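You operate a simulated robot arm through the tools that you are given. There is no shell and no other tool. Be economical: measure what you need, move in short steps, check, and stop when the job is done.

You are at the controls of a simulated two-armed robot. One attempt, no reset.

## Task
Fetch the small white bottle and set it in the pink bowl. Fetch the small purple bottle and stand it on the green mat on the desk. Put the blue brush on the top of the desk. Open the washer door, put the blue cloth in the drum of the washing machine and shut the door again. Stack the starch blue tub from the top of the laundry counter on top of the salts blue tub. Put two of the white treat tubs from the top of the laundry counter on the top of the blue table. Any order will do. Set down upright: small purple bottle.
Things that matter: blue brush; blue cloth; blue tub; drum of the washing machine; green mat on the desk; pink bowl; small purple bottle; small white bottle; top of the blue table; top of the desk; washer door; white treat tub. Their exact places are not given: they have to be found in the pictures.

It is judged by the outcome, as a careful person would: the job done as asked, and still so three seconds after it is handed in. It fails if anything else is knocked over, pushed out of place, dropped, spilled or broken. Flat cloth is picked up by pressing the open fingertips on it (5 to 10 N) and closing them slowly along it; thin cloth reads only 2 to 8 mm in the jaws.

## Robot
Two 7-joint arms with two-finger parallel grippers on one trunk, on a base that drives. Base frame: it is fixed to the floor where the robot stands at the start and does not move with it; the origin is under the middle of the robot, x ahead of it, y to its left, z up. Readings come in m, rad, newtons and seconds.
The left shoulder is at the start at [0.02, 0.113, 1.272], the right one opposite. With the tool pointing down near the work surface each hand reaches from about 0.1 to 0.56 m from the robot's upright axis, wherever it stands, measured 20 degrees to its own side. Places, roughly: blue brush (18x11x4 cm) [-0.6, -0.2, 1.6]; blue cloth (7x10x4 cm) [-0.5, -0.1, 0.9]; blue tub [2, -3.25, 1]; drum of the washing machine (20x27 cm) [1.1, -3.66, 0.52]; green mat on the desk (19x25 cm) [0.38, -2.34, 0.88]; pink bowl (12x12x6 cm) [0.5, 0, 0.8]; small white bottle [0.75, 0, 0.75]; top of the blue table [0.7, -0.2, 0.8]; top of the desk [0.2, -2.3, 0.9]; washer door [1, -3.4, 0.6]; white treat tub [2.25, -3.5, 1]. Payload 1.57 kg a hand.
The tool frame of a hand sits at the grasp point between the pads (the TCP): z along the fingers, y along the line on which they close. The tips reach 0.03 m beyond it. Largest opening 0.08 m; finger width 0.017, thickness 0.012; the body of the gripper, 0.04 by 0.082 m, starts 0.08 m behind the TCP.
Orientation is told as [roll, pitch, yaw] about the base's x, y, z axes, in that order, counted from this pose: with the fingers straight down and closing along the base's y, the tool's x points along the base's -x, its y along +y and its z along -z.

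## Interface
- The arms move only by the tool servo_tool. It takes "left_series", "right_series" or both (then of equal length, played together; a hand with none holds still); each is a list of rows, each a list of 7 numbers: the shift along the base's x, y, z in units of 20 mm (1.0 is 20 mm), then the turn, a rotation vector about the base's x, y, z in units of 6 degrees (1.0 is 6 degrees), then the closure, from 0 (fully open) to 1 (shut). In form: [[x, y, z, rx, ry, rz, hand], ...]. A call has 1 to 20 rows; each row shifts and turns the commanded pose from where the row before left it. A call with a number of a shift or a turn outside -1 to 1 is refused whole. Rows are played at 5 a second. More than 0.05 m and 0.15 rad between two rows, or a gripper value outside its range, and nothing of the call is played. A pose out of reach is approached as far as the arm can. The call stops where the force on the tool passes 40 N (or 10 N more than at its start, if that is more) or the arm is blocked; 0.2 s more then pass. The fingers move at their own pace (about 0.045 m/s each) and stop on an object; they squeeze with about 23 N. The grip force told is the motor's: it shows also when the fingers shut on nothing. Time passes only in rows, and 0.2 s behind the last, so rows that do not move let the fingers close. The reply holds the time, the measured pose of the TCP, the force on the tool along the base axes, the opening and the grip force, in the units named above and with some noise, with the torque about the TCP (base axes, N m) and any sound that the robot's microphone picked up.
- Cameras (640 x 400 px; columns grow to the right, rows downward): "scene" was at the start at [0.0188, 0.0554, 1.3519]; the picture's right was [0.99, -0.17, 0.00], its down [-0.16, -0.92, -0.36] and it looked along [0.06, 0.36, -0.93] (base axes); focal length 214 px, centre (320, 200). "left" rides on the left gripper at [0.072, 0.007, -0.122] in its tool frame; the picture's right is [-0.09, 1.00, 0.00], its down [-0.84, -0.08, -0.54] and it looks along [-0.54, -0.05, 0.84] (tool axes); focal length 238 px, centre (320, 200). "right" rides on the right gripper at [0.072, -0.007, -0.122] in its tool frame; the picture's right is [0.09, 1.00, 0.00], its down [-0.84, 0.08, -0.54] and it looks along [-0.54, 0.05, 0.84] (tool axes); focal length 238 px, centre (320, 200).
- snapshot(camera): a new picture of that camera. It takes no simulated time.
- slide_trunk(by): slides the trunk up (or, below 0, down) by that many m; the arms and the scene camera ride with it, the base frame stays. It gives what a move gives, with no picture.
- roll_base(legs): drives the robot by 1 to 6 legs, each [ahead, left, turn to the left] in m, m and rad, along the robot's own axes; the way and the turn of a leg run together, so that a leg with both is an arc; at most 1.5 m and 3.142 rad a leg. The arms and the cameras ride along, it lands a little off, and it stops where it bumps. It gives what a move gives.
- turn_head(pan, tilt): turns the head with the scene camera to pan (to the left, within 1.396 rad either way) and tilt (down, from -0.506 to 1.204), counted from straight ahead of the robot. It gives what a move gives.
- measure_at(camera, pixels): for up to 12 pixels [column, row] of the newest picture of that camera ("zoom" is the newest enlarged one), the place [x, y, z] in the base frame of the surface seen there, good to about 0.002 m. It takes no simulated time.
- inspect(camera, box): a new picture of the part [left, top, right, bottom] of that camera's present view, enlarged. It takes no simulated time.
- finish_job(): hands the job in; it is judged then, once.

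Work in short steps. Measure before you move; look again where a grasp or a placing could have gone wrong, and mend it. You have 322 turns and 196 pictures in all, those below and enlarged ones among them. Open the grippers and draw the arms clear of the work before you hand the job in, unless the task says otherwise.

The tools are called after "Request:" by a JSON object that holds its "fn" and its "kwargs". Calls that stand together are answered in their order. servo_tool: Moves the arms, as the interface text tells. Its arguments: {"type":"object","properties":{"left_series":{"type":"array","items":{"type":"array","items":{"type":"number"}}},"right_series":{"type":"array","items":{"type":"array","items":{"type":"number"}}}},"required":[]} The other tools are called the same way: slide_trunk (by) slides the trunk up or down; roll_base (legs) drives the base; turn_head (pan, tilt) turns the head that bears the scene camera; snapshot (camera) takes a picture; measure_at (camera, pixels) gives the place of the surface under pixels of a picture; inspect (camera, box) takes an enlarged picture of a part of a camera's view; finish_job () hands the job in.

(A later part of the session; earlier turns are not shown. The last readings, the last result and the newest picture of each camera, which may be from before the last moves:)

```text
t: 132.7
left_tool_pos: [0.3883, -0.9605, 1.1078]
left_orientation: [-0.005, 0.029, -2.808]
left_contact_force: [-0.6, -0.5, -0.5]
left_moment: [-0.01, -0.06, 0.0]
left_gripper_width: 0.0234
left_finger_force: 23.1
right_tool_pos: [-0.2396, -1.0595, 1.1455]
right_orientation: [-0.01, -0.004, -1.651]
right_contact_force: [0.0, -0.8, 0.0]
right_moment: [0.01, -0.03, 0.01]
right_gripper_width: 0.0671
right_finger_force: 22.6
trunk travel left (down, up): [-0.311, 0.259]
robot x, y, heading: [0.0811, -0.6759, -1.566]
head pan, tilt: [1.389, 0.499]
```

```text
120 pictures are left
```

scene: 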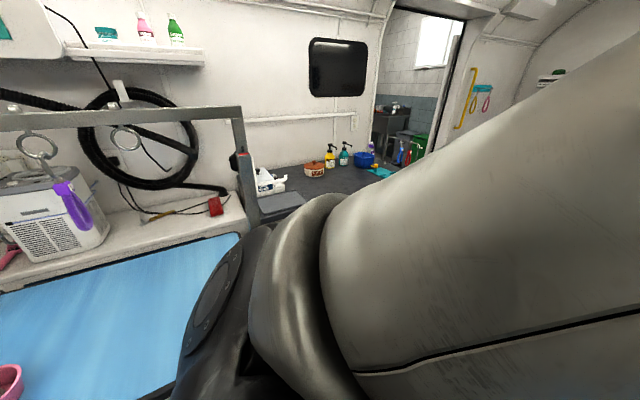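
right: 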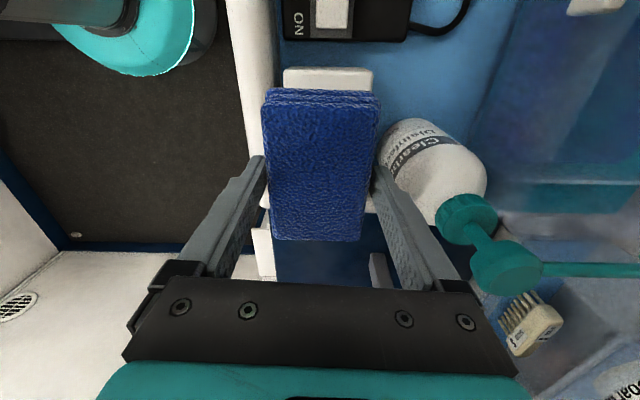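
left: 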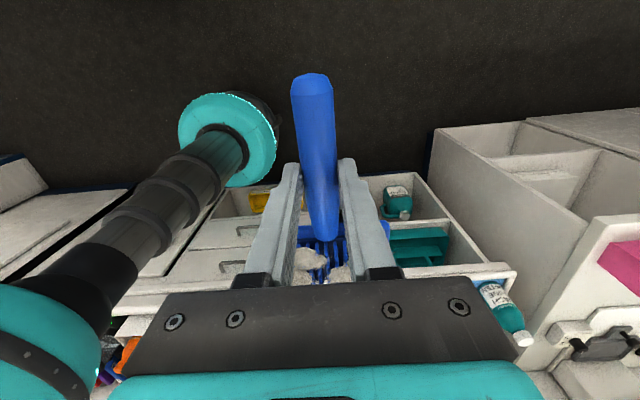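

The cabinet's end face sits at about (-0.2,-1.1) with bottom ≈1.30, blocking the wrist. I measure the groom frame's post (245,170) and bar to see how far left I may move.

Request:
{"fn": "measure_at", "kwargs": {"camera": "scene", "pixels": [[243, 130], [250, 200], [235, 110], [100, 115], [230, 225], [300, 195], [75, 195], [200, 330], [345, 200], [240, 250], [500, 100], [300, 300]]}}

```text
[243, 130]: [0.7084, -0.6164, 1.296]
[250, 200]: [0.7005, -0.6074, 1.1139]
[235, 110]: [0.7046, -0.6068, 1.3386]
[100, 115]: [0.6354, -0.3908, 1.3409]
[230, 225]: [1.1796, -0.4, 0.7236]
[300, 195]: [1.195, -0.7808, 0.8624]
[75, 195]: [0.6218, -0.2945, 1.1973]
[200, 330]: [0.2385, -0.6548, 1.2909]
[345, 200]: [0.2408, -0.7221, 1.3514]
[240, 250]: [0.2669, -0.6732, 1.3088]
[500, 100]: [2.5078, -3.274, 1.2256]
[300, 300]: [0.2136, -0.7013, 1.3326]
```

Post is at (0.70,-0.61). I back 3 cm, shift left 0.2 m, turn to the van axis, then go ahead 0.5 m.

Request:
{"fn": "roll_base", "kwargs": {"legs": [[-0.03, 0, 0], [0, 0.2, 0], [0.1, 0, 0.298], [0.4, 0, 0]]}}

Request:
{"fn": "turn_head", "kwargs": {"pan": -0.5, "tilt": 0.7}}

Request:
{"fn": "snapshot", "kwargs": {"camera": "scene"}}

```text
t: 137.7
left_tool_pos: [0.7831, -1.3136, 1.105]
left_orientation: [-0.009, 0.027, -2.524]
left_contact_force: [-0.9, -0.2, -0.2]
left_moment: [0.07, 0.03, -0.03]
left_gripper_width: 0.0234
left_finger_force: 23.1
right_tool_pos: [0.2071, -1.5825, 1.1421]
right_orientation: [-0.011, 0.0, -1.368]
right_contact_force: [1.2, -0.8, -0.3]
right_moment: [-0.01, 0.0, -0.02]
right_gripper_width: 0.0672
right_finger_force: 22.8
trunk travel left (down, up): [-0.311, 0.259]
robot x, y, heading: [0.4086, -1.1199, -1.291]
head pan, tilt: [1.389, 0.499]
```

```text
t: 139.6
left_tool_pos: [0.7821, -1.3128, 1.1058]
left_orientation: [-0.01, 0.029, -2.526]
left_contact_force: [0.5, 0.4, -0.5]
left_moment: [0.04, -0.04, -0.01]
left_gripper_width: 0.0234
left_finger_force: 22.7
right_tool_pos: [0.2065, -1.5824, 1.1432]
right_orientation: [-0.013, 0.001, -1.367]
right_contact_force: [-0.2, 0.1, 0.3]
right_moment: [-0.02, 0.01, 0.02]
right_gripper_width: 0.0669
right_finger_force: 23.1
trunk travel left (down, up): [-0.311, 0.259]
robot x, y, heading: [0.405, -1.1229, -1.283]
head pan, tilt: [-0.499, 0.7]
```

```text
119 pictures are left
```

scene: 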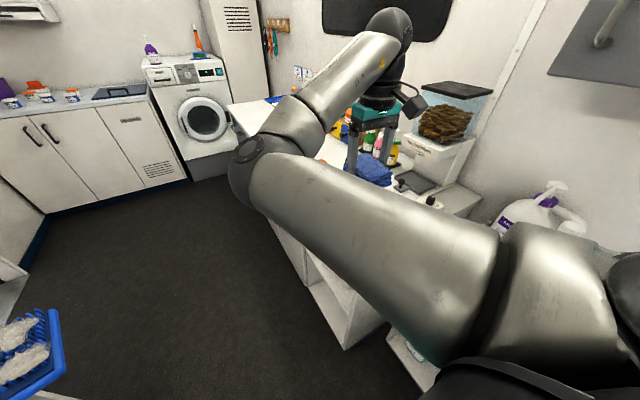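

I drive ahead 1.12 m with a slight shift left, alongside the desk.

Request:
{"fn": "roll_base", "kwargs": {"legs": [[0.6, 0.04, 0], [0.52, 0.03, 0]]}}

Request:
{"fn": "snapshot", "kwargs": {"camera": "scene"}}

```text
t: 145.6
left_tool_pos: [1.1688, -2.3728, 1.1061]
left_orientation: [-0.01, 0.028, -2.518]
left_contact_force: [-0.2, 0.1, -1.0]
left_moment: [0.03, -0.05, 0.02]
left_gripper_width: 0.0234
left_finger_force: 23.1
right_tool_pos: [0.5948, -2.6446, 1.1424]
right_orientation: [-0.015, -0.001, -1.364]
right_contact_force: [0.1, 0.4, -0.4]
right_moment: [0.01, -0.02, -0.03]
right_gripper_width: 0.0666
right_finger_force: 23.0
trunk travel left (down, up): [-0.311, 0.259]
robot x, y, heading: [0.7915, -2.1802, -1.282]
head pan, tilt: [-0.499, 0.7]
```

```text
118 pictures are left
```

scene: 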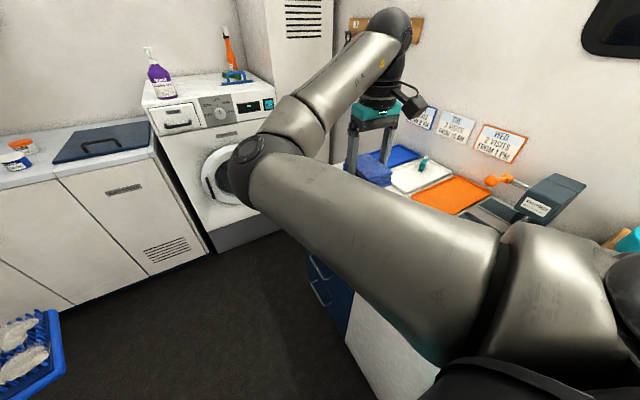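

I turn right to face the desk.

Request:
{"fn": "roll_base", "kwargs": {"legs": [[0, 0, -1.555]]}}

Request:
{"fn": "turn_head", "kwargs": {"pan": 0.1, "tilt": 0.8}}

Request:
{"fn": "snapshot", "kwargs": {"camera": "scene"}}

Request:
{"fn": "snapshot", "kwargs": {"camera": "left"}}

```text
t: 149.8
left_tool_pos: [0.6051, -2.5615, 1.1061]
left_orientation: [-0.006, 0.028, 2.2]
left_contact_force: [-0.7, -0.2, -0.5]
left_moment: [-0.04, -0.01, 0.02]
left_gripper_width: 0.0235
left_finger_force: 22.5
right_tool_pos: [0.3291, -1.9894, 1.1438]
right_orientation: [-0.012, 0.0, -2.928]
right_contact_force: [-0.1, 0.1, -0.8]
right_moment: [-0.02, 0.0, 0.02]
right_gripper_width: 0.0673
right_finger_force: 23.1
trunk travel left (down, up): [-0.311, 0.259]
robot x, y, heading: [0.7905, -2.1855, -2.846]
head pan, tilt: [-0.499, 0.7]
```

```text
t: 150.8
left_tool_pos: [0.6059, -2.5609, 1.1047]
left_orientation: [-0.01, 0.025, 2.203]
left_contact_force: [1.0, 0.3, -0.3]
left_moment: [-0.02, -0.03, -0.02]
left_gripper_width: 0.0232
left_finger_force: 22.7
right_tool_pos: [0.3291, -1.9897, 1.1425]
right_orientation: [-0.012, 0.0, -2.929]
right_contact_force: [-0.8, 0.2, -0.8]
right_moment: [0.01, 0.02, -0.02]
right_gripper_width: 0.0671
right_finger_force: 22.9
trunk travel left (down, up): [-0.311, 0.259]
robot x, y, heading: [0.7937, -2.1826, -2.848]
head pan, tilt: [0.099, 0.799]
```

```text
117 pictures are left
```

scene: 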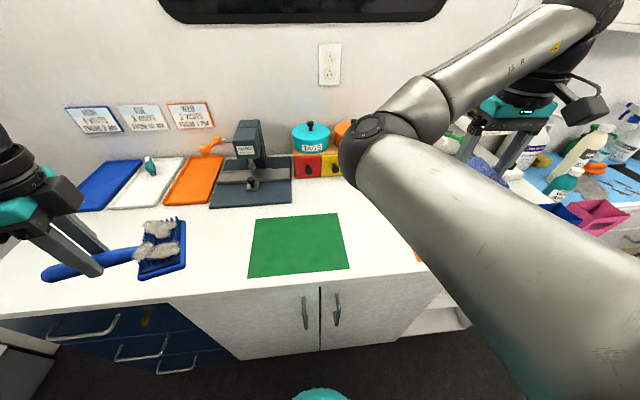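

```text
116 pictures are left
```

left: 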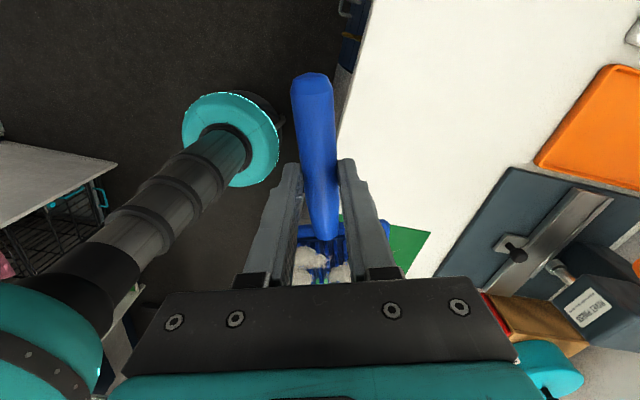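

I measure the mat's left edge and the free desk area left of it.

Request:
{"fn": "measure_at", "kwargs": {"camera": "scene", "pixels": [[256, 218], [248, 277], [340, 213], [349, 268], [150, 290], [100, 230], [190, 215], [60, 280], [160, 262], [180, 235], [300, 245], [40, 275]]}}

```text
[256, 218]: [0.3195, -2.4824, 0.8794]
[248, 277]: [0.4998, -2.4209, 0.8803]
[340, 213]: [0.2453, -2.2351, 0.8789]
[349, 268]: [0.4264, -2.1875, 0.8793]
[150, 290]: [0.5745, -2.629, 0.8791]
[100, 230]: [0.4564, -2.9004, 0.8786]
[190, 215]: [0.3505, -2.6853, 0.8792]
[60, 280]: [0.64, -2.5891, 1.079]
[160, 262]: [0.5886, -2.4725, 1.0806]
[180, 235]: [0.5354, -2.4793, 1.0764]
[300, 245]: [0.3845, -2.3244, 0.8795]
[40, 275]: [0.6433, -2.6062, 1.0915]
```

Mat centre is (0.373,-2.331). I move the brush to above (0.47,-2.66), clear of the mat, then lower.

Request:
{"fn": "servo_tool", "kwargs": {"left_series": [[-0.68, -0.5, -0.2, 0, 0, 0, 1], [-0.68, -0.5, -0.2, 0, 0, 0, 1], [-0.68, -0.5, -0.2, 0, 0, 0, 1], [-0.68, -0.5, -0.2, 0, 0, 0, 1], [-0.68, -0.5, -0.2, 0, 0, 0, 1], [-0.68, -0.5, -0.2, 0, 0, 0, 1], [-0.68, -0.5, -0.2, 0, 0, 0, 1], [-0.68, -0.5, -0.2, 0, 0, 0, 1], [-0.68, -0.5, -0.2, 0, 0, 0, 1], [-0.68, -0.5, -0.2, 0, 0, 0, 1], [0, 0, -0.7, 0, 0, 0, 1], [0, 0, -0.7, 0, 0, 0, 1], [0, 0, -0.7, 0, 0, 0, 1], [0, 0, -0.7, 0, 0, 0, 1], [0, 0, -0.7, 0, 0, 0, 1], [0, 0, -0.7, 0, 0, 0, 1], [0, 0, -0.7, 0, 0, 0, 1], [0, 0, -0.7, 0, 0, 0, 1]]}}

Request:
{"fn": "snapshot", "kwargs": {"camera": "scene"}}

```text
t: 154.7
left_tool_pos: [0.4682, -2.6616, 0.9522]
left_orientation: [-0.008, 0.026, 2.197]
left_contact_force: [-0.1, 0.1, -0.4]
left_moment: [-0.05, -0.04, -0.03]
left_gripper_width: 0.023
left_finger_force: 22.9
right_tool_pos: [0.3304, -1.9897, 1.1428]
right_orientation: [-0.014, 0.001, -2.928]
right_contact_force: [0.0, -0.2, -0.2]
right_moment: [0.02, -0.01, -0.02]
right_gripper_width: 0.067
right_finger_force: 23.0
trunk travel left (down, up): [-0.311, 0.259]
robot x, y, heading: [0.7926, -2.1834, -2.846]
head pan, tilt: [0.099, 0.799]
```

```text
115 pictures are left
```

scene: 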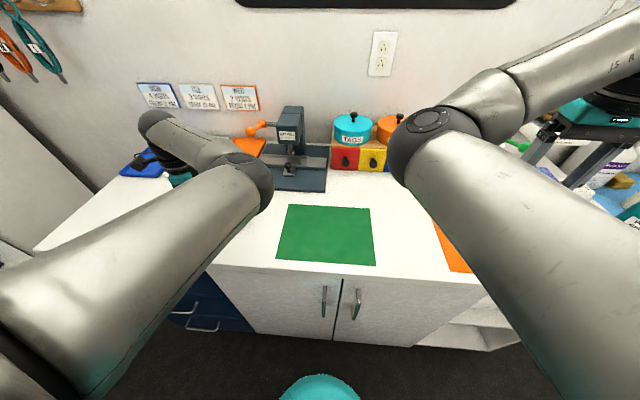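

At z 0.952; I lower in small steps until contact.

Request:
{"fn": "servo_tool", "kwargs": {"left_series": [[0, 0, -0.5, 0, 0, 0, 1], [0, 0, -0.5, 0, 0, 0, 1], [0, 0, -0.3, 0, 0, 0, 1]]}}

Request:
{"fn": "snapshot", "kwargs": {"camera": "left"}}

```text
t: 155.4
left_tool_pos: [0.4696, -2.6604, 0.9262]
left_orientation: [-0.01, 0.028, 2.201]
left_contact_force: [-0.3, -0.6, -0.6]
left_moment: [-0.03, -0.04, 0.01]
left_gripper_width: 0.0232
left_finger_force: 23.1
right_tool_pos: [0.3292, -1.989, 1.1434]
right_orientation: [-0.013, -0.001, -2.928]
right_contact_force: [0.1, 0.4, -0.4]
right_moment: [0.01, 0.02, 0.03]
right_gripper_width: 0.0671
right_finger_force: 23.3
trunk travel left (down, up): [-0.311, 0.259]
robot x, y, heading: [0.7902, -2.1843, -2.847]
head pan, tilt: [0.099, 0.799]
```

```text
114 pictures are left
```

left: 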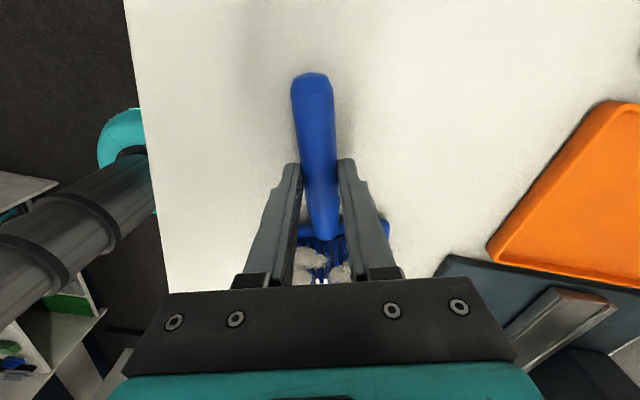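

Request:
{"fn": "servo_tool", "kwargs": {"left_series": [[0, 0, -0.25, 0, 0, 0, 1], [0, 0, -0.2, 0, 0, 0, 1]]}}

```text
t: 156.1
left_tool_pos: [0.4698, -2.6599, 0.9198]
left_orientation: [-0.007, 0.028, 2.199]
left_contact_force: [1.2, -1.6, 5.1]
left_moment: [0.43, 0.37, 0.05]
left_gripper_width: 0.0234
left_finger_force: 23.5
right_tool_pos: [0.3291, -1.9898, 1.1427]
right_orientation: [-0.012, 0.0, -2.928]
right_contact_force: [-0.3, 0.1, -1.1]
right_moment: [-0.04, 0.0, 0.02]
right_gripper_width: 0.0669
right_finger_force: 22.5
trunk travel left (down, up): [-0.311, 0.259]
robot x, y, heading: [0.7905, -2.182, -2.854]
head pan, tilt: [0.099, 0.799]
```

Contact (5 N): the brush touches the desk. I release and rise.

Request:
{"fn": "servo_tool", "kwargs": {"left_series": [[0, 0, -0.1, 0, 0, 0, 1], [0, 0, 0, 0, 0, 0, 0.6], [0, 0, 0, 0, 0, 0, 0.3], [0, 0, 0, 0, 0, 0, 0.2], [0, 0, 0.8, 0, 0, 0, 0.2], [0, 0, 0.8, 0, 0, 0, 0.2], [0, 0, 0.8, 0, 0, 0, 0.2], [0, 0, 0.8, 0, 0, 0, 0.1], [0, 0, 0.8, 0, 0, 0, 0]]}}

Request:
{"fn": "snapshot", "kwargs": {"camera": "left"}}

```text
t: 158.1
left_tool_pos: [0.4702, -2.6602, 0.995]
left_orientation: [-0.009, 0.028, 2.199]
left_contact_force: [0.3, 0.5, 0.1]
left_moment: [0.0, 0.0, 0.0]
left_gripper_width: 0.08
left_finger_force: 0.1
right_tool_pos: [0.33, -1.9876, 1.1437]
right_orientation: [-0.013, 0.001, -2.928]
right_contact_force: [0.3, -0.4, -1.2]
right_moment: [-0.01, -0.03, -0.01]
right_gripper_width: 0.067
right_finger_force: 23.1
trunk travel left (down, up): [-0.311, 0.259]
robot x, y, heading: [0.793, -2.18, -2.847]
head pan, tilt: [0.099, 0.799]
```

```text
113 pictures are left
```

left: 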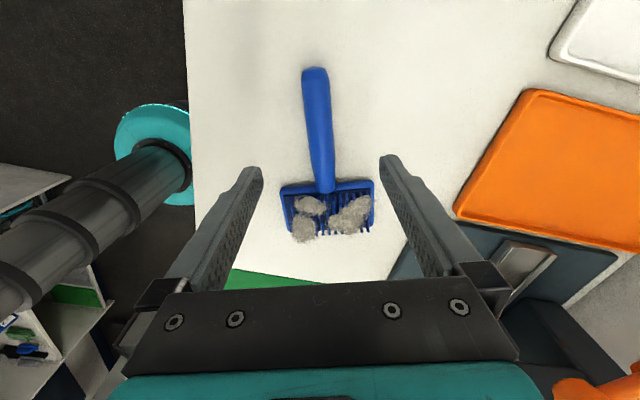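

The brush lies safely on the desk. I lift and pull in the left hand, then turn left toward the washer.

Request:
{"fn": "servo_tool", "kwargs": {"left_series": [[0.2, 0, 0.9, 0, 0, 0, 0], [0.4, 0.2, 0.9, 0, 0, 0, 0], [0.6, 0.3, 0.9, 0, 0, 0, 0], [0.6, 0.3, 0.9, 0, 0, 0, 0], [0.6, 0.3, 0.5, 0, 0, 0, 0], [0.6, 0.3, 0, 0, 0, 0, 0], [0.6, 0.3, 0, 0, 0, 0, 0], [0.6, 0.3, 0, 0, 0, 0, 0]]}}

Request:
{"fn": "roll_base", "kwargs": {"legs": [[-0.05, 0, 0], [0, 0, 1.575]]}}

Request:
{"fn": "turn_head", "kwargs": {"pan": 0, "tilt": 0.6}}

Request:
{"fn": "snapshot", "kwargs": {"camera": "scene"}}

```text
t: 159.8
left_tool_pos: [0.5535, -2.6198, 1.0772]
left_orientation: [-0.007, 0.028, 2.199]
left_contact_force: [0.1, -0.2, -0.1]
left_moment: [0.0, -0.02, -0.03]
left_gripper_width: 0.0801
left_finger_force: 0.0
right_tool_pos: [0.3297, -1.9888, 1.1436]
right_orientation: [-0.013, 0.0, -2.927]
right_contact_force: [-0.3, -0.9, -0.3]
right_moment: [0.01, -0.02, 0.01]
right_gripper_width: 0.067
right_finger_force: 23.0
trunk travel left (down, up): [-0.311, 0.259]
robot x, y, heading: [0.7896, -2.1836, -2.848]
head pan, tilt: [0.099, 0.799]
```

```text
t: 164.7
left_tool_pos: [1.2841, -2.3929, 1.0768]
left_orientation: [-0.008, 0.027, -2.482]
left_contact_force: [0.2, 0.7, -0.6]
left_moment: [-0.01, 0.02, 0.0]
left_gripper_width: 0.0799
left_finger_force: 0.0
right_tool_pos: [0.6604, -2.6365, 1.1444]
right_orientation: [-0.011, 0.001, -1.326]
right_contact_force: [-1.0, 0.3, -1.3]
right_moment: [0.01, -0.04, -0.01]
right_gripper_width: 0.0668
right_finger_force: 22.9
trunk travel left (down, up): [-0.311, 0.259]
robot x, y, heading: [0.8384, -2.1656, -1.243]
head pan, tilt: [0.099, 0.799]
```

```text
t: 165.4
left_tool_pos: [1.2844, -2.3931, 1.076]
left_orientation: [-0.008, 0.028, -2.482]
left_contact_force: [-0.3, -0.3, -0.3]
left_moment: [0.04, -0.01, 0.0]
left_gripper_width: 0.0801
left_finger_force: 0.1
right_tool_pos: [0.6599, -2.6369, 1.1426]
right_orientation: [-0.012, 0.0, -1.325]
right_contact_force: [-1.0, 0.0, -0.1]
right_moment: [0.02, 0.04, 0.01]
right_gripper_width: 0.0671
right_finger_force: 23.0
trunk travel left (down, up): [-0.311, 0.259]
robot x, y, heading: [0.8406, -2.1652, -1.24]
head pan, tilt: [0.0, 0.6]
```

```text
112 pictures are left
```

scene: 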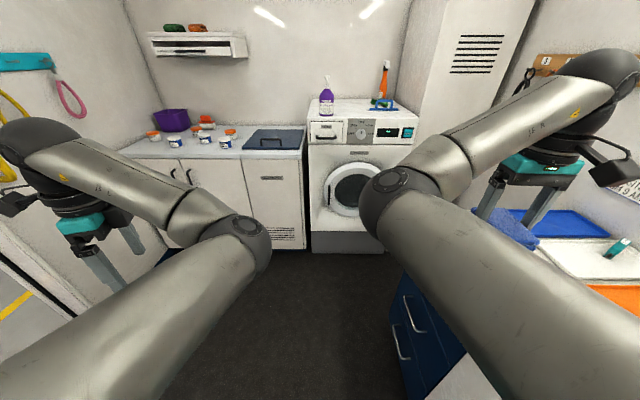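

I zoom onto the washer and the counter with the tubs.

Request:
{"fn": "inspect", "kwargs": {"camera": "scene", "box": [290, 120, 430, 260]}}

Request:
{"fn": "measure_at", "kwargs": {"camera": "zoom", "pixels": [[165, 170], [165, 200], [170, 230], [200, 180], [260, 260], [330, 170], [350, 280], [230, 150], [250, 330], [140, 150], [420, 150], [250, 240]]}}

Request:
{"fn": "inspect", "kwargs": {"camera": "scene", "box": [130, 90, 310, 190]}}

```text
2.86 times, centred on (360, 190) of scene
```

zoom: 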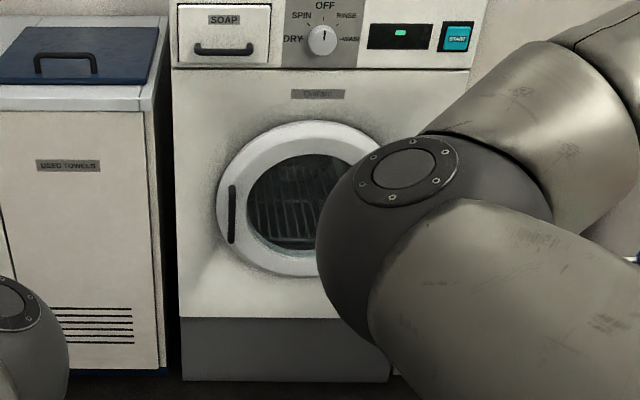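

```text
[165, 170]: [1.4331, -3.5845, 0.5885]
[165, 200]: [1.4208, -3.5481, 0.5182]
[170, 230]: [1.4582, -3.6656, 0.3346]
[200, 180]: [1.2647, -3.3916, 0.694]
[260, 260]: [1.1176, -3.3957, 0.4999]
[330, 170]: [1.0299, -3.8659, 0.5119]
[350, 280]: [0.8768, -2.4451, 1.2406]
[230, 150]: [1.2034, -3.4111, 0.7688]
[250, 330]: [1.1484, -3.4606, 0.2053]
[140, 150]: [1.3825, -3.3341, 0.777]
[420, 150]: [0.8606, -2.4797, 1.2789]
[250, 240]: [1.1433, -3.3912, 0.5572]
```

```text
3.56 times, centred on (220, 140) of scene
```

zoom: 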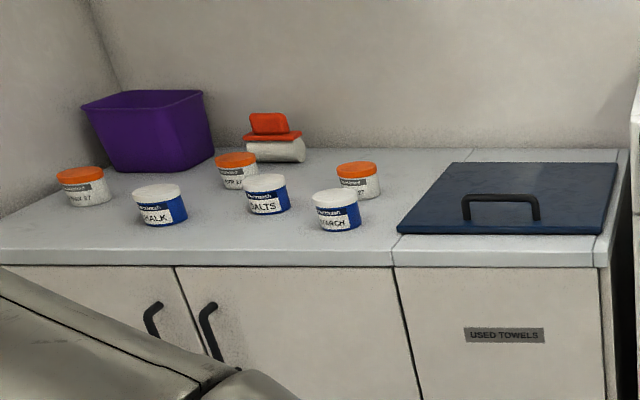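

Washer door: handle is a dark bar on its left side (hinge right). Tubs: CHALK, SALTS, STARCH (blue) and three orange-lidded treat tubs. I drive 0.45 m ahead toward the washer.

Request:
{"fn": "roll_base", "kwargs": {"legs": [[0.45, 0, -0.03]]}}

Request:
{"fn": "turn_head", "kwargs": {"pan": -0.3, "tilt": 0.8}}

Request:
{"fn": "snapshot", "kwargs": {"camera": "scene"}}

```text
t: 168.2
left_tool_pos: [1.4156, -2.8427, 1.0774]
left_orientation: [-0.008, 0.029, -2.515]
left_contact_force: [0.4, 0.4, -0.1]
left_moment: [-0.01, 0.0, -0.01]
left_gripper_width: 0.0801
left_finger_force: 0.0
right_tool_pos: [0.7827, -3.0662, 1.1436]
right_orientation: [-0.013, 0.0, -1.359]
right_contact_force: [0.2, -0.2, -0.4]
right_moment: [-0.01, -0.01, -0.01]
right_gripper_width: 0.0669
right_finger_force: 23.0
trunk travel left (down, up): [-0.311, 0.259]
robot x, y, heading: [0.9758, -2.6013, -1.278]
head pan, tilt: [0.0, 0.6]
```

```text
t: 168.9
left_tool_pos: [1.4146, -2.8437, 1.0772]
left_orientation: [-0.009, 0.029, -2.515]
left_contact_force: [-0.1, -0.8, 0.5]
left_moment: [-0.02, -0.03, -0.01]
left_gripper_width: 0.08
left_finger_force: 0.0
right_tool_pos: [0.7828, -3.0653, 1.1442]
right_orientation: [-0.012, 0.0, -1.36]
right_contact_force: [-0.4, 0.6, 0.0]
right_moment: [-0.01, 0.0, -0.02]
right_gripper_width: 0.067
right_finger_force: 23.0
trunk travel left (down, up): [-0.311, 0.259]
robot x, y, heading: [0.9793, -2.605, -1.283]
head pan, tilt: [-0.3, 0.799]
```

```text
109 pictures are left
```

scene: 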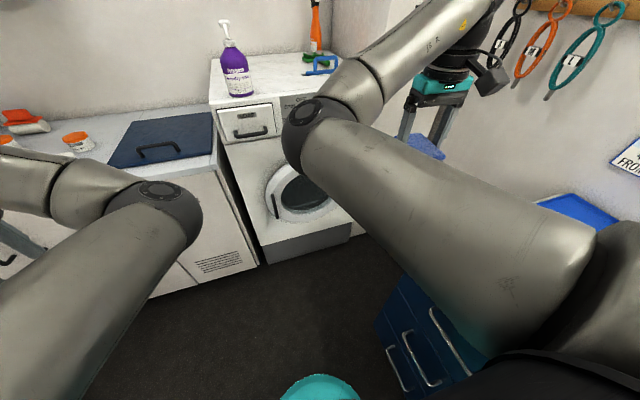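

I measure the desk's far end, washer front and handle from here.

Request:
{"fn": "measure_at", "kwargs": {"camera": "scene", "pixels": [[570, 205], [545, 200], [540, 215], [400, 290], [275, 205], [278, 215], [272, 195], [305, 195], [335, 200], [250, 160], [305, 245], [350, 225]]}}

Request:
{"fn": "snapshot", "kwargs": {"camera": "right"}}

```text
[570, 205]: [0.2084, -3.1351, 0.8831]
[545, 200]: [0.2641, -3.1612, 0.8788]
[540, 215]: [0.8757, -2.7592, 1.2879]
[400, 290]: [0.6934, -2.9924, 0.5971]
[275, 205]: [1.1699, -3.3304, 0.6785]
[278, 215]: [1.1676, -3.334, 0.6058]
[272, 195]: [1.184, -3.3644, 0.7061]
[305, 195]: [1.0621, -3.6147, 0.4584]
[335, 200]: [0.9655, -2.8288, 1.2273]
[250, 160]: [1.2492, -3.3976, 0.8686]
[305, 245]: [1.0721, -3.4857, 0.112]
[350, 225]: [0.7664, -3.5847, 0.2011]
```

```text
108 pictures are left
```

right: 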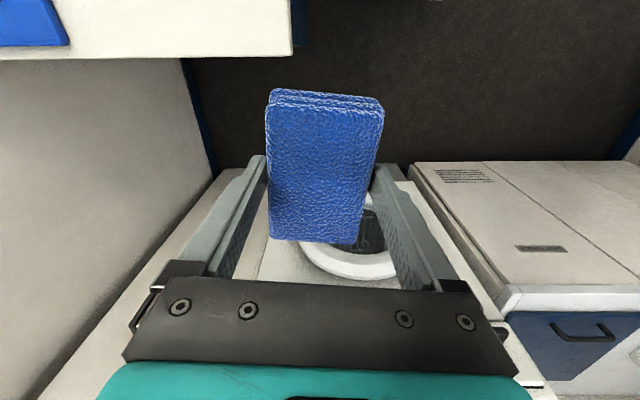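

The right hand with cloth is past the desk's end, in front of the washer. I lower the trunk 0.28 m and yaw the left hand to face the washer.

Request:
{"fn": "slide_trunk", "kwargs": {"by": -0.28}}

Request:
{"fn": "servo_tool", "kwargs": {"left_series": [[0, 0, 0, 0, 0, 0.98, 0], [0, 0, 0, 0, 0, 0.98, 0], [0, 0, 0, 0, 0, 0.98, 0], [0, 0, 0, 0, 0, 0.98, 0], [0, 0, 0, 0, 0, 0.98, 0], [0, 0, 0, 0, 0, 0.98, 0], [0, 0, 0, 0, 0, 0.98, 0], [0, 0, 0, 0, 0, 0.98, 0], [0, 0, 0, 0, 0, 0.98, 0], [0, 0, 0, 0, 0, 0.98, 0], [0, 0, 0, 0, 0, 0.98, 0], [0, 0, 0, 0, 0, 0.98, 0]]}}

Request:
{"fn": "snapshot", "kwargs": {"camera": "scene"}}

```text
t: 171.8
left_tool_pos: [1.4158, -2.8427, 0.7981]
left_orientation: [-0.009, 0.028, -2.514]
left_contact_force: [0.0, 1.3, -0.4]
left_moment: [-0.01, -0.02, 0.0]
left_gripper_width: 0.0798
left_finger_force: 0.0
right_tool_pos: [0.7828, -3.0651, 0.8628]
right_orientation: [-0.011, -0.001, -1.361]
right_contact_force: [0.7, -0.1, 1.0]
right_moment: [0.01, 0.02, 0.0]
right_gripper_width: 0.0672
right_finger_force: 23.5
trunk travel left (down, up): [-0.031, 0.539]
robot x, y, heading: [0.9823, -2.6023, -1.276]
head pan, tilt: [-0.3, 0.799]
```

```text
t: 174.4
left_tool_pos: [1.4151, -2.8425, 0.7972]
left_orientation: [-0.01, 0.029, -1.28]
left_contact_force: [0.7, -0.5, -0.1]
left_moment: [-0.01, 0.04, 0.01]
left_gripper_width: 0.0801
left_finger_force: 0.0
right_tool_pos: [0.7834, -3.0643, 0.864]
right_orientation: [-0.013, -0.002, -1.36]
right_contact_force: [0.8, -0.4, -1.0]
right_moment: [0.0, 0.01, -0.01]
right_gripper_width: 0.067
right_finger_force: 22.7
trunk travel left (down, up): [-0.031, 0.539]
robot x, y, heading: [0.9783, -2.6053, -1.28]
head pan, tilt: [-0.3, 0.799]
```

```text
107 pictures are left
```

scene: 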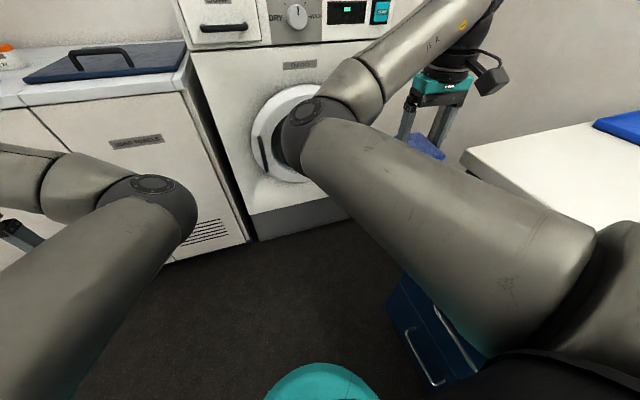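

I shift the base 7 cm right, then pitch the left hand to point forward.

Request:
{"fn": "roll_base", "kwargs": {"legs": [[0, -0.07, 0]]}}

Request:
{"fn": "servo_tool", "kwargs": {"left_series": [[-0.2, -0.1, 0, -0.9, -0.28, 0, 0], [-0.2, -0.1, 0, -0.9, -0.28, 0, 0], [-0.2, -0.1, 0, -0.9, -0.28, 0, 0], [-0.2, -0.1, 0, -0.9, -0.28, 0, 0], [-0.2, -0.1, 0, -0.9, -0.28, 0, 0], [-0.2, -0.1, 0, -0.9, -0.28, 0, 0], [-0.2, -0.1, 0, -0.9, -0.28, 0, 0], [-0.2, -0.1, 0, -0.9, -0.28, 0, 0], [-0.2, -0.1, 0, -0.9, -0.28, 0, 0], [-0.2, -0.1, 0, -0.9, -0.28, 0, 0], [-0.2, -0.1, 0, -0.9, -0.28, 0, 0], [-0.2, -0.1, 0, -0.9, -0.28, 0, 0], [-0.2, -0.1, 0, -0.9, -0.28, 0, 0], [-0.2, -0.1, 0, -0.9, -0.28, 0, 0], [-0.2, -0.1, 0, -0.9, -0.28, 0, 0]]}}

Request:
{"fn": "snapshot", "kwargs": {"camera": "left"}}

Request:
{"fn": "snapshot", "kwargs": {"camera": "scene"}}

```text
t: 175.4
left_tool_pos: [1.3494, -2.8625, 0.7963]
left_orientation: [-0.01, 0.029, -1.283]
left_contact_force: [-0.2, 0.3, 0.0]
left_moment: [0.03, -0.06, -0.01]
left_gripper_width: 0.0803
left_finger_force: 0.2
right_tool_pos: [0.7176, -3.0854, 0.8621]
right_orientation: [-0.011, 0.0, -1.361]
right_contact_force: [0.2, -0.3, -0.8]
right_moment: [0.02, -0.03, -0.02]
right_gripper_width: 0.067
right_finger_force: 23.4
trunk travel left (down, up): [-0.031, 0.539]
robot x, y, heading: [0.9126, -2.6227, -1.276]
head pan, tilt: [-0.3, 0.799]
```

```text
t: 178.6
left_tool_pos: [1.335, -2.8918, 0.8054]
left_orientation: [0.121, -1.451, -1.402]
left_contact_force: [0.3, -0.2, -0.3]
left_moment: [-0.02, -0.01, 0.04]
left_gripper_width: 0.08
left_finger_force: 0.1
left hand out of reach, approached as far as the arm can: row 5, 6, 7, 8, 9, 15
right_tool_pos: [0.7171, -3.0857, 0.8628]
right_orientation: [-0.013, -0.002, -1.362]
right_contact_force: [-0.1, -0.4, -1.2]
right_moment: [0.02, -0.05, 0.02]
right_gripper_width: 0.067
right_finger_force: 23.4
trunk travel left (down, up): [-0.031, 0.539]
robot x, y, heading: [0.9108, -2.6239, -1.281]
head pan, tilt: [-0.3, 0.799]
```

```text
106 pictures are left
```

left: 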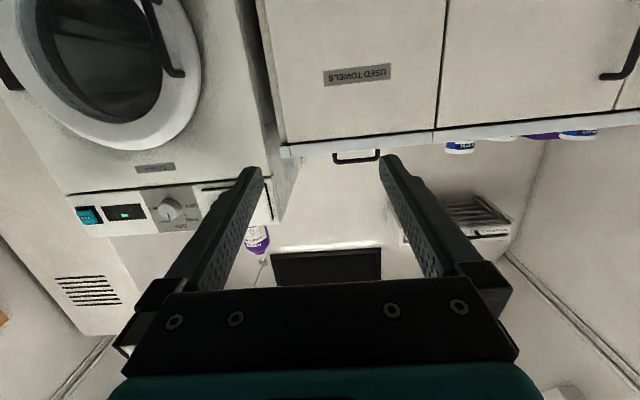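

```text
105 pictures are left
```

scene: 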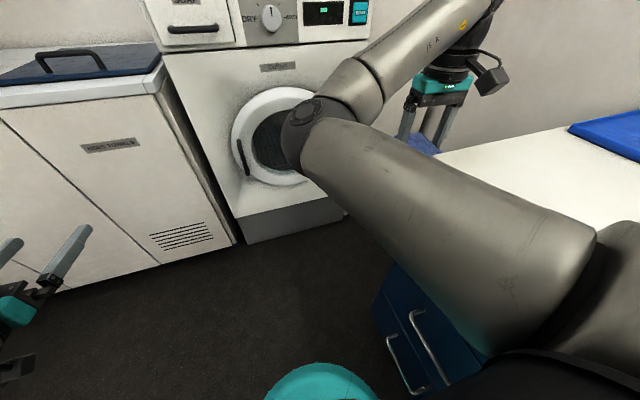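

The left hand points forward and its camera (upside-down) sees the door handle at (165,40). I measure the handle's points.

Request:
{"fn": "measure_at", "kwargs": {"camera": "left", "pixels": [[148, 5], [158, 30], [168, 60], [178, 73], [185, 50], [195, 80], [100, 140], [150, 100], [90, 60], [30, 85], [230, 100]]}}

Request:
{"fn": "inspect", "kwargs": {"camera": "scene", "box": [200, 60, 340, 220]}}

```text
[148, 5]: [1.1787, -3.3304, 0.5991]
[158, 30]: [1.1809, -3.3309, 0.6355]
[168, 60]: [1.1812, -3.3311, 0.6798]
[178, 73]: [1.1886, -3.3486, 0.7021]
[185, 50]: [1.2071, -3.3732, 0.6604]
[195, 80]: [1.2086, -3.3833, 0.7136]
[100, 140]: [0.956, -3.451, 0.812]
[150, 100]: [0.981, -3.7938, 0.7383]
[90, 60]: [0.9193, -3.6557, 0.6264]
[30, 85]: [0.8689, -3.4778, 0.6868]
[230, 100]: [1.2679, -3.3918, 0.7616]
```

```text
2.50 times, centred on (270, 140) of scene
```

zoom: 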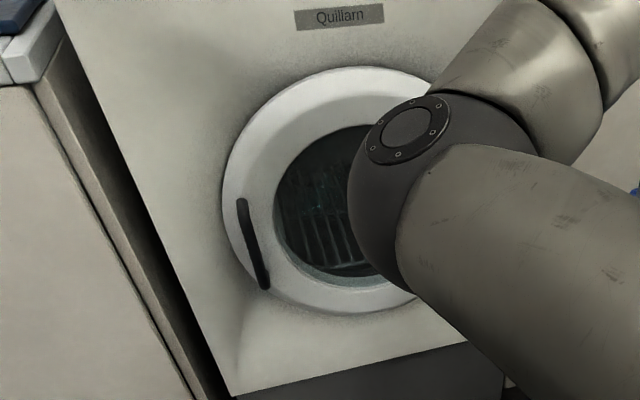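

Handle bar: centre (1.182,-3.335), z 0.57–0.70, ~4 cm off the door; hinge near l=0.02. I move the left hand half way to the pre-grasp.

Request:
{"fn": "servo_tool", "kwargs": {"left_series": [[-0.48, -0.9, -0.45, 0, 0, 0, 0], [-0.48, -0.9, -0.45, 0, 0, 0, 0], [-0.48, -0.9, -0.45, 0, 0, 0, 0], [-0.48, -0.9, -0.45, 0, 0, 0, 0], [-0.48, -0.9, -0.45, 0, 0, 0, 0], [-0.48, -0.9, -0.45, 0, 0, 0, 0], [-0.48, -0.9, -0.45, 0, 0, 0, 0], [-0.48, -0.9, -0.45, 0, 0, 0, 0], [-0.48, -0.9, -0.45, 0, 0, 0, 0], [-0.48, -0.9, -0.45, 0, 0, 0, 0]]}}

Request:
{"fn": "snapshot", "kwargs": {"camera": "left"}}

Request:
{"fn": "snapshot", "kwargs": {"camera": "scene"}}

```text
t: 180.8
left_tool_pos: [1.2822, -3.0698, 0.7079]
left_orientation: [0.121, -1.454, -1.397]
left_contact_force: [0.5, 0.2, -0.7]
left_moment: [0.0, -0.02, 0.02]
left_gripper_width: 0.08
left_finger_force: 0.0
left hand out of reach, approached as far as the arm can: row 1, 6, 7, 8, 9, 10
right_tool_pos: [0.7165, -3.0853, 0.8639]
right_orientation: [-0.011, 0.001, -1.363]
right_contact_force: [-0.5, 0.1, -0.7]
right_moment: [-0.03, 0.0, 0.04]
right_gripper_width: 0.0669
right_finger_force: 22.9
trunk travel left (down, up): [-0.031, 0.539]
robot x, y, heading: [0.9138, -2.6212, -1.279]
head pan, tilt: [-0.3, 0.799]
```

```text
103 pictures are left
```

left: 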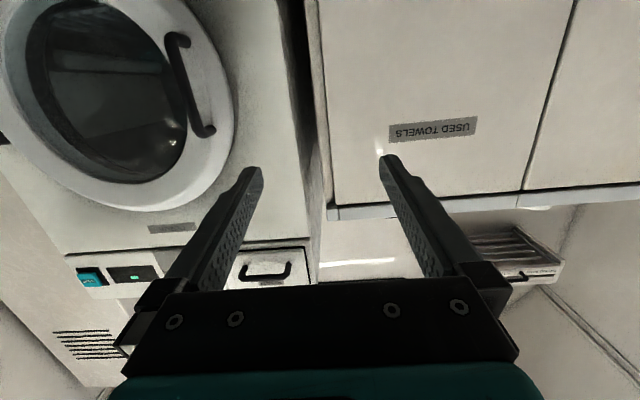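

```text
102 pictures are left
```

scene: 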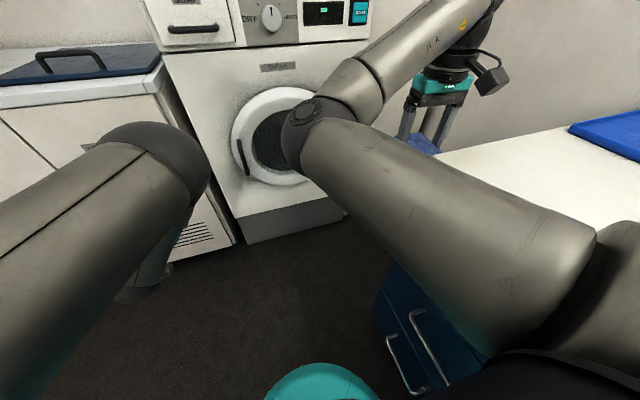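

The arm lags inward. I try moving purely sideways (−l) while lowering a bit.

Request:
{"fn": "servo_tool", "kwargs": {"left_series": [[-0.6, -0.2, -0.4, 0, 0, 0, 0], [-0.6, -0.2, -0.4, 0, 0, 0, 0], [-0.6, -0.2, -0.4, 0, 0, 0, 0], [-0.6, -0.2, -0.3, 0, 0, 0, 0], [-0.6, -0.2, -0.3, 0, 0, 0, 0], [-0.6, -0.2, -0.3, 0, 0, 0, 0], [-0.6, -0.2, 0, 0, 0, 0, 0], [-0.6, -0.2, 0, 0, 0, 0, 0]]}}

Request:
{"fn": "snapshot", "kwargs": {"camera": "left"}}

Request:
{"fn": "snapshot", "kwargs": {"camera": "scene"}}

```text
t: 182.6
left_tool_pos: [1.251, -3.1134, 0.6418]
left_orientation: [0.125, -1.453, -1.402]
left_contact_force: [-0.1, -0.4, 0.0]
left_moment: [-0.01, 0.0, -0.05]
left_gripper_width: 0.0801
left_finger_force: 0.1
left hand out of reach, approached as far as the arm can: row 1, 2, 3, 4, 5, 6, 7, 8
right_tool_pos: [0.7167, -3.0856, 0.8632]
right_orientation: [-0.011, -0.001, -1.36]
right_contact_force: [0.1, 0.1, -0.1]
right_moment: [0.02, 0.04, 0.0]
right_gripper_width: 0.0669
right_finger_force: 23.1
trunk travel left (down, up): [-0.031, 0.539]
robot x, y, heading: [0.9126, -2.6224, -1.277]
head pan, tilt: [-0.3, 0.799]
```

```text
101 pictures are left
```

left: 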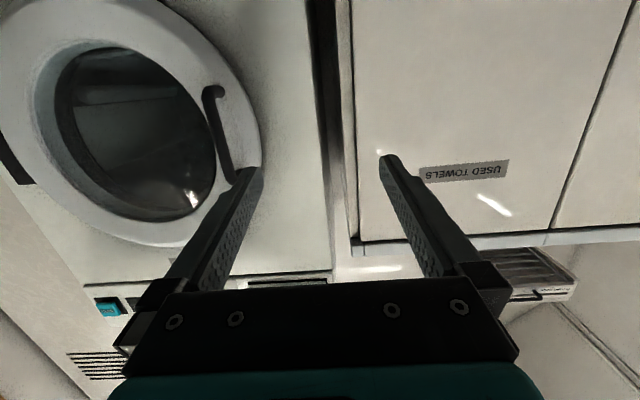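

```text
100 pictures are left
```

scene: 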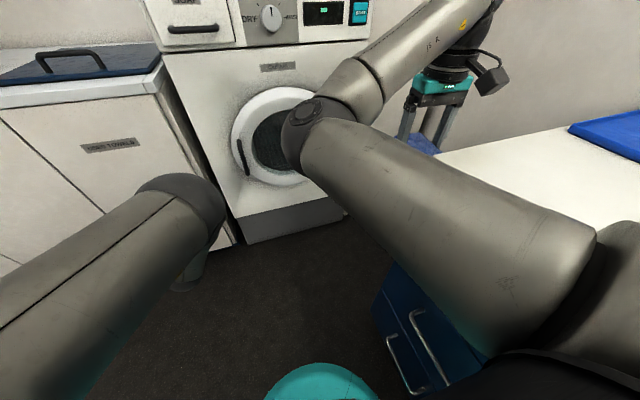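

I'll rotate the base right instead, which swings the left hand toward the handle. First I lift the right hand (cloth) 0.18 m so that it clears the desk.

Request:
{"fn": "servo_tool", "kwargs": {"right_series": [[0, 0, 0.9, 0, 0, 0, 1], [0, 0, 0.9, 0, 0, 0, 1], [0, 0, 0.9, 0, 0, 0, 1], [0, 0, 0.9, 0, 0, 0, 1], [0, 0, 0.9, 0, 0, 0, 1], [0, 0, 0.9, 0, 0, 0, 1], [0, 0, 0.9, 0, 0, 0, 1], [0, 0, 0.9, 0, 0, 0, 1], [0, 0, 0.9, 0, 0, 0, 1], [0, 0, 0.9, 0, 0, 0, 1]]}}

Request:
{"fn": "snapshot", "kwargs": {"camera": "scene"}}

```text
t: 184.8
left_tool_pos: [1.2514, -3.1133, 0.6416]
left_orientation: [0.122, -1.453, -1.402]
left_contact_force: [0.2, -0.1, 0.3]
left_moment: [0.03, -0.04, 0.02]
left_gripper_width: 0.08
left_finger_force: 0.0
right_tool_pos: [0.717, -3.0861, 1.0406]
right_orientation: [-0.012, 0.0, -1.361]
right_contact_force: [-0.3, 0.0, -1.0]
right_moment: [-0.01, 0.0, 0.0]
right_gripper_width: 0.0673
right_finger_force: 23.0
trunk travel left (down, up): [-0.031, 0.539]
robot x, y, heading: [0.9103, -2.6231, -1.277]
head pan, tilt: [-0.3, 0.799]
```

```text
99 pictures are left
```

scene: 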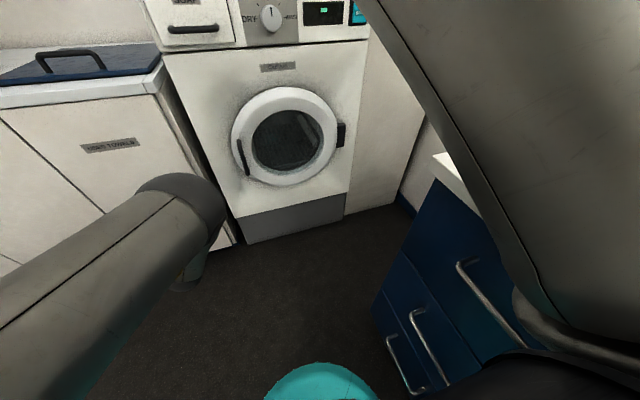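

Right arm is now up and out of the way; the whole door shows (hinge at (340,133)). I rotate the base right 0.3 rad.

Request:
{"fn": "roll_base", "kwargs": {"legs": [[0, 0, -0.3]]}}

Request:
{"fn": "snapshot", "kwargs": {"camera": "left"}}

Request:
{"fn": "turn_head", "kwargs": {"pan": 0, "tilt": 0.85}}

Request:
{"fn": "snapshot", "kwargs": {"camera": "scene"}}

```text
t: 186.2
left_tool_pos: [1.0881, -3.1923, 0.6419]
left_orientation: [0.123, -1.452, -1.706]
left_contact_force: [0.6, -1.6, -0.1]
left_moment: [-0.02, -0.03, -0.03]
left_gripper_width: 0.0798
left_finger_force: 0.1
right_tool_pos: [0.5855, -3.0057, 1.0414]
right_orientation: [-0.013, 0.0, -1.667]
right_contact_force: [0.4, -0.8, -0.3]
right_moment: [0.01, 0.01, 0.01]
right_gripper_width: 0.0669
right_finger_force: 23.1
trunk travel left (down, up): [-0.031, 0.539]
robot x, y, heading: [0.9101, -2.626, -1.585]
head pan, tilt: [-0.3, 0.799]
```

```text
98 pictures are left
```

left: 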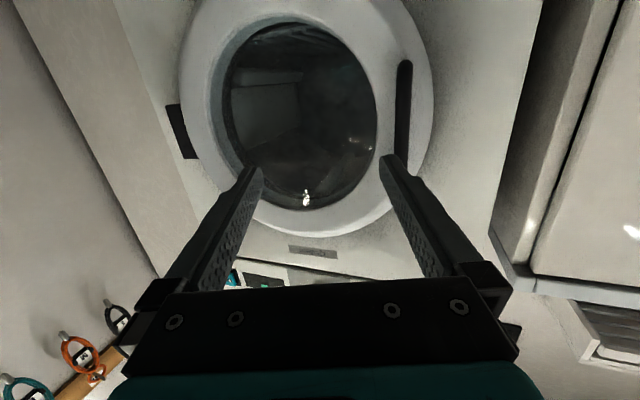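

```text
t: 187.0
left_tool_pos: [1.0871, -3.1926, 0.6426]
left_orientation: [0.123, -1.453, -1.706]
left_contact_force: [-0.1, 0.1, -0.3]
left_moment: [-0.02, 0.01, 0.02]
left_gripper_width: 0.0799
left_finger_force: 0.1
right_tool_pos: [0.587, -3.0052, 1.0418]
right_orientation: [-0.012, -0.002, -1.667]
right_contact_force: [-1.5, -0.2, 0.1]
right_moment: [-0.01, 0.0, -0.06]
right_gripper_width: 0.067
right_finger_force: 22.7
trunk travel left (down, up): [-0.031, 0.539]
robot x, y, heading: [0.9134, -2.622, -1.582]
head pan, tilt: [0.0, 0.85]
```

```text
97 pictures are left
```

scene: 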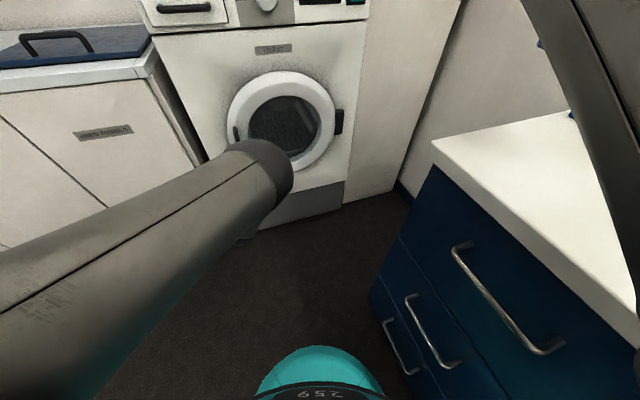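

The handle is at (402,110) in the left view; the hand points along −y. I move it +0.093 in x first, then forward onto the bar.

Request:
{"fn": "servo_tool", "kwargs": {"left_series": [[0.78, 0, -0.03, 0, 0, 0, 0.2], [0.78, 0, -0.03, 0, 0, 0, 0.2], [0.78, 0, -0.03, 0, 0, 0, 0.2], [0.78, 0, -0.03, 0, 0, 0, 0.2], [0.78, 0, -0.03, 0, 0, 0, 0.2], [0.78, 0, -0.03, 0, 0, 0, 0.2], [0, 0, 0, 0, 0, 0, 0.2]]}}

Request:
{"fn": "snapshot", "kwargs": {"camera": "left"}}

```text
t: 188.6
left_tool_pos: [1.1833, -3.1927, 0.6381]
left_orientation: [0.109, -1.455, -1.697]
left_contact_force: [0.1, 0.5, -0.1]
left_moment: [0.02, 0.05, 0.03]
left_gripper_width: 0.0635
left_finger_force: 0.0
right_tool_pos: [0.5871, -3.0051, 1.0413]
right_orientation: [-0.012, 0.0, -1.667]
right_contact_force: [0.8, 0.2, -0.4]
right_moment: [-0.01, 0.02, 0.02]
right_gripper_width: 0.067
right_finger_force: 23.5
trunk travel left (down, up): [-0.031, 0.539]
robot x, y, heading: [0.9124, -2.6263, -1.583]
head pan, tilt: [0.0, 0.85]
```

```text
96 pictures are left
```

left: 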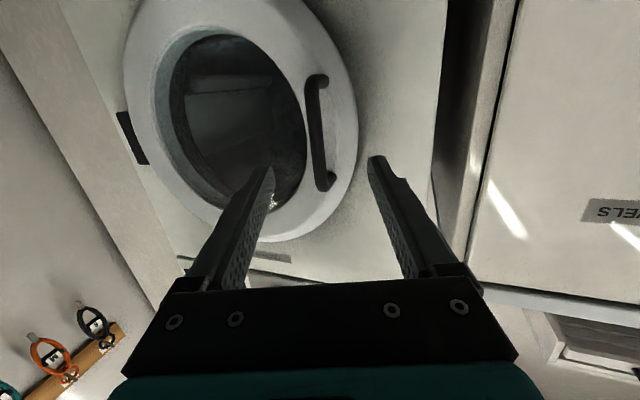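

Handle bar centred between the fingers. I advance 0.13 m and close on it.

Request:
{"fn": "servo_tool", "kwargs": {"left_series": [[0, -0.9, 0, 0, 0, 0, 0.2], [0, -0.9, 0, 0, 0, 0, 0.2], [0, -0.9, 0, 0, 0, 0, 0.2], [0, -0.9, 0, 0, 0, 0, 0.2], [0, -0.9, 0, 0, 0, 0, 0.2], [0, -0.9, 0, 0, 0, 0, 0.2], [0, -0.9, 0, 0, 0, 0, 0.2], [0, 0, 0, 0, 0, 0, 0.2]]}}

Request:
{"fn": "snapshot", "kwargs": {"camera": "left"}}

```text
t: 190.4
left_tool_pos: [1.1782, -3.3083, 0.6398]
left_orientation: [0.123, -1.453, -1.708]
left_contact_force: [0.3, 0.3, 0.2]
left_moment: [0.02, 0.0, 0.02]
left_gripper_width: 0.0639
left_finger_force: 0.0
left hand out of reach, approached as far as the arm can: row 7
right_tool_pos: [0.5863, -3.0055, 1.0419]
right_orientation: [-0.012, 0.0, -1.667]
right_contact_force: [-0.1, -0.3, -0.6]
right_moment: [0.03, -0.01, -0.02]
right_gripper_width: 0.067
right_finger_force: 23.4
trunk travel left (down, up): [-0.031, 0.539]
robot x, y, heading: [0.9088, -2.6219, -1.582]
head pan, tilt: [0.0, 0.85]
```

```text
95 pictures are left
```

left: 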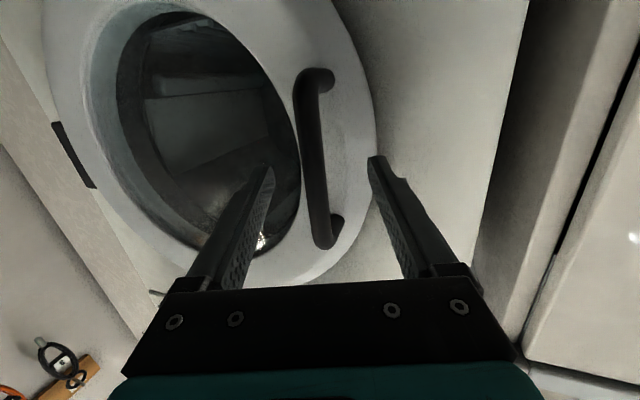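

Short by ~2 cm. I drive the base 0.022 m ahead, then close.

Request:
{"fn": "roll_base", "kwargs": {"legs": [[0.022, 0, 0]]}}

Request:
{"fn": "servo_tool", "kwargs": {"left_series": [[0, 0, 0, 0, 0, 0, 0.5], [0, 0, 0, 0, 0, 0, 0.8], [0, 0, 0, 0, 0, 0, 1], [0, 0, 0, 0, 0, 0, 1], [0, 0, 0, 0, 0, 0, 1]]}}

Request:
{"fn": "snapshot", "kwargs": {"camera": "left"}}

```text
t: 191.2
left_tool_pos: [1.1801, -3.3301, 0.6382]
left_orientation: [0.12, -1.452, -1.706]
left_contact_force: [0.0, 0.2, 0.0]
left_moment: [0.03, -0.04, 0.02]
left_gripper_width: 0.0641
left_finger_force: 0.0
right_tool_pos: [0.5871, -3.0275, 1.0418]
right_orientation: [-0.012, -0.002, -1.666]
right_contact_force: [0.6, 0.3, -1.1]
right_moment: [0.01, 0.01, 0.0]
right_gripper_width: 0.0671
right_finger_force: 22.8
trunk travel left (down, up): [-0.031, 0.539]
robot x, y, heading: [0.9133, -2.6455, -1.587]
head pan, tilt: [0.0, 0.85]
```

```text
t: 192.4
left_tool_pos: [1.1755, -3.3306, 0.6387]
left_orientation: [0.097, -1.451, -1.688]
left_contact_force: [-10.4, 2.9, 0.0]
left_moment: [0.04, 0.51, -0.08]
left_gripper_width: 0.0156
left_finger_force: 31.5
right_tool_pos: [0.5863, -3.0273, 1.0415]
right_orientation: [-0.012, 0.0, -1.667]
right_contact_force: [-0.6, -0.9, -0.8]
right_moment: [0.0, -0.04, -0.01]
right_gripper_width: 0.0671
right_finger_force: 23.4
trunk travel left (down, up): [-0.031, 0.539]
robot x, y, heading: [0.9087, -2.6488, -1.583]
head pan, tilt: [0.0, 0.85]
```

```text
94 pictures are left
```

left: 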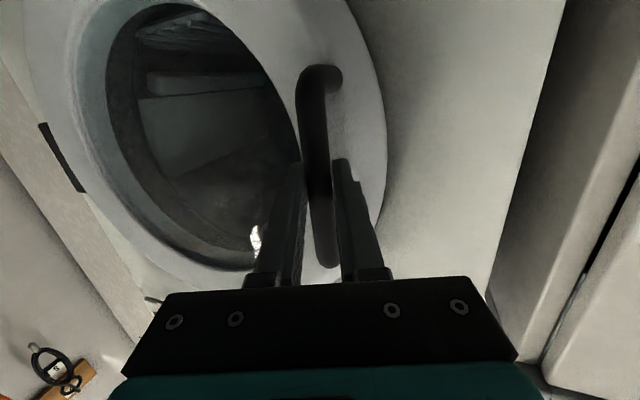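

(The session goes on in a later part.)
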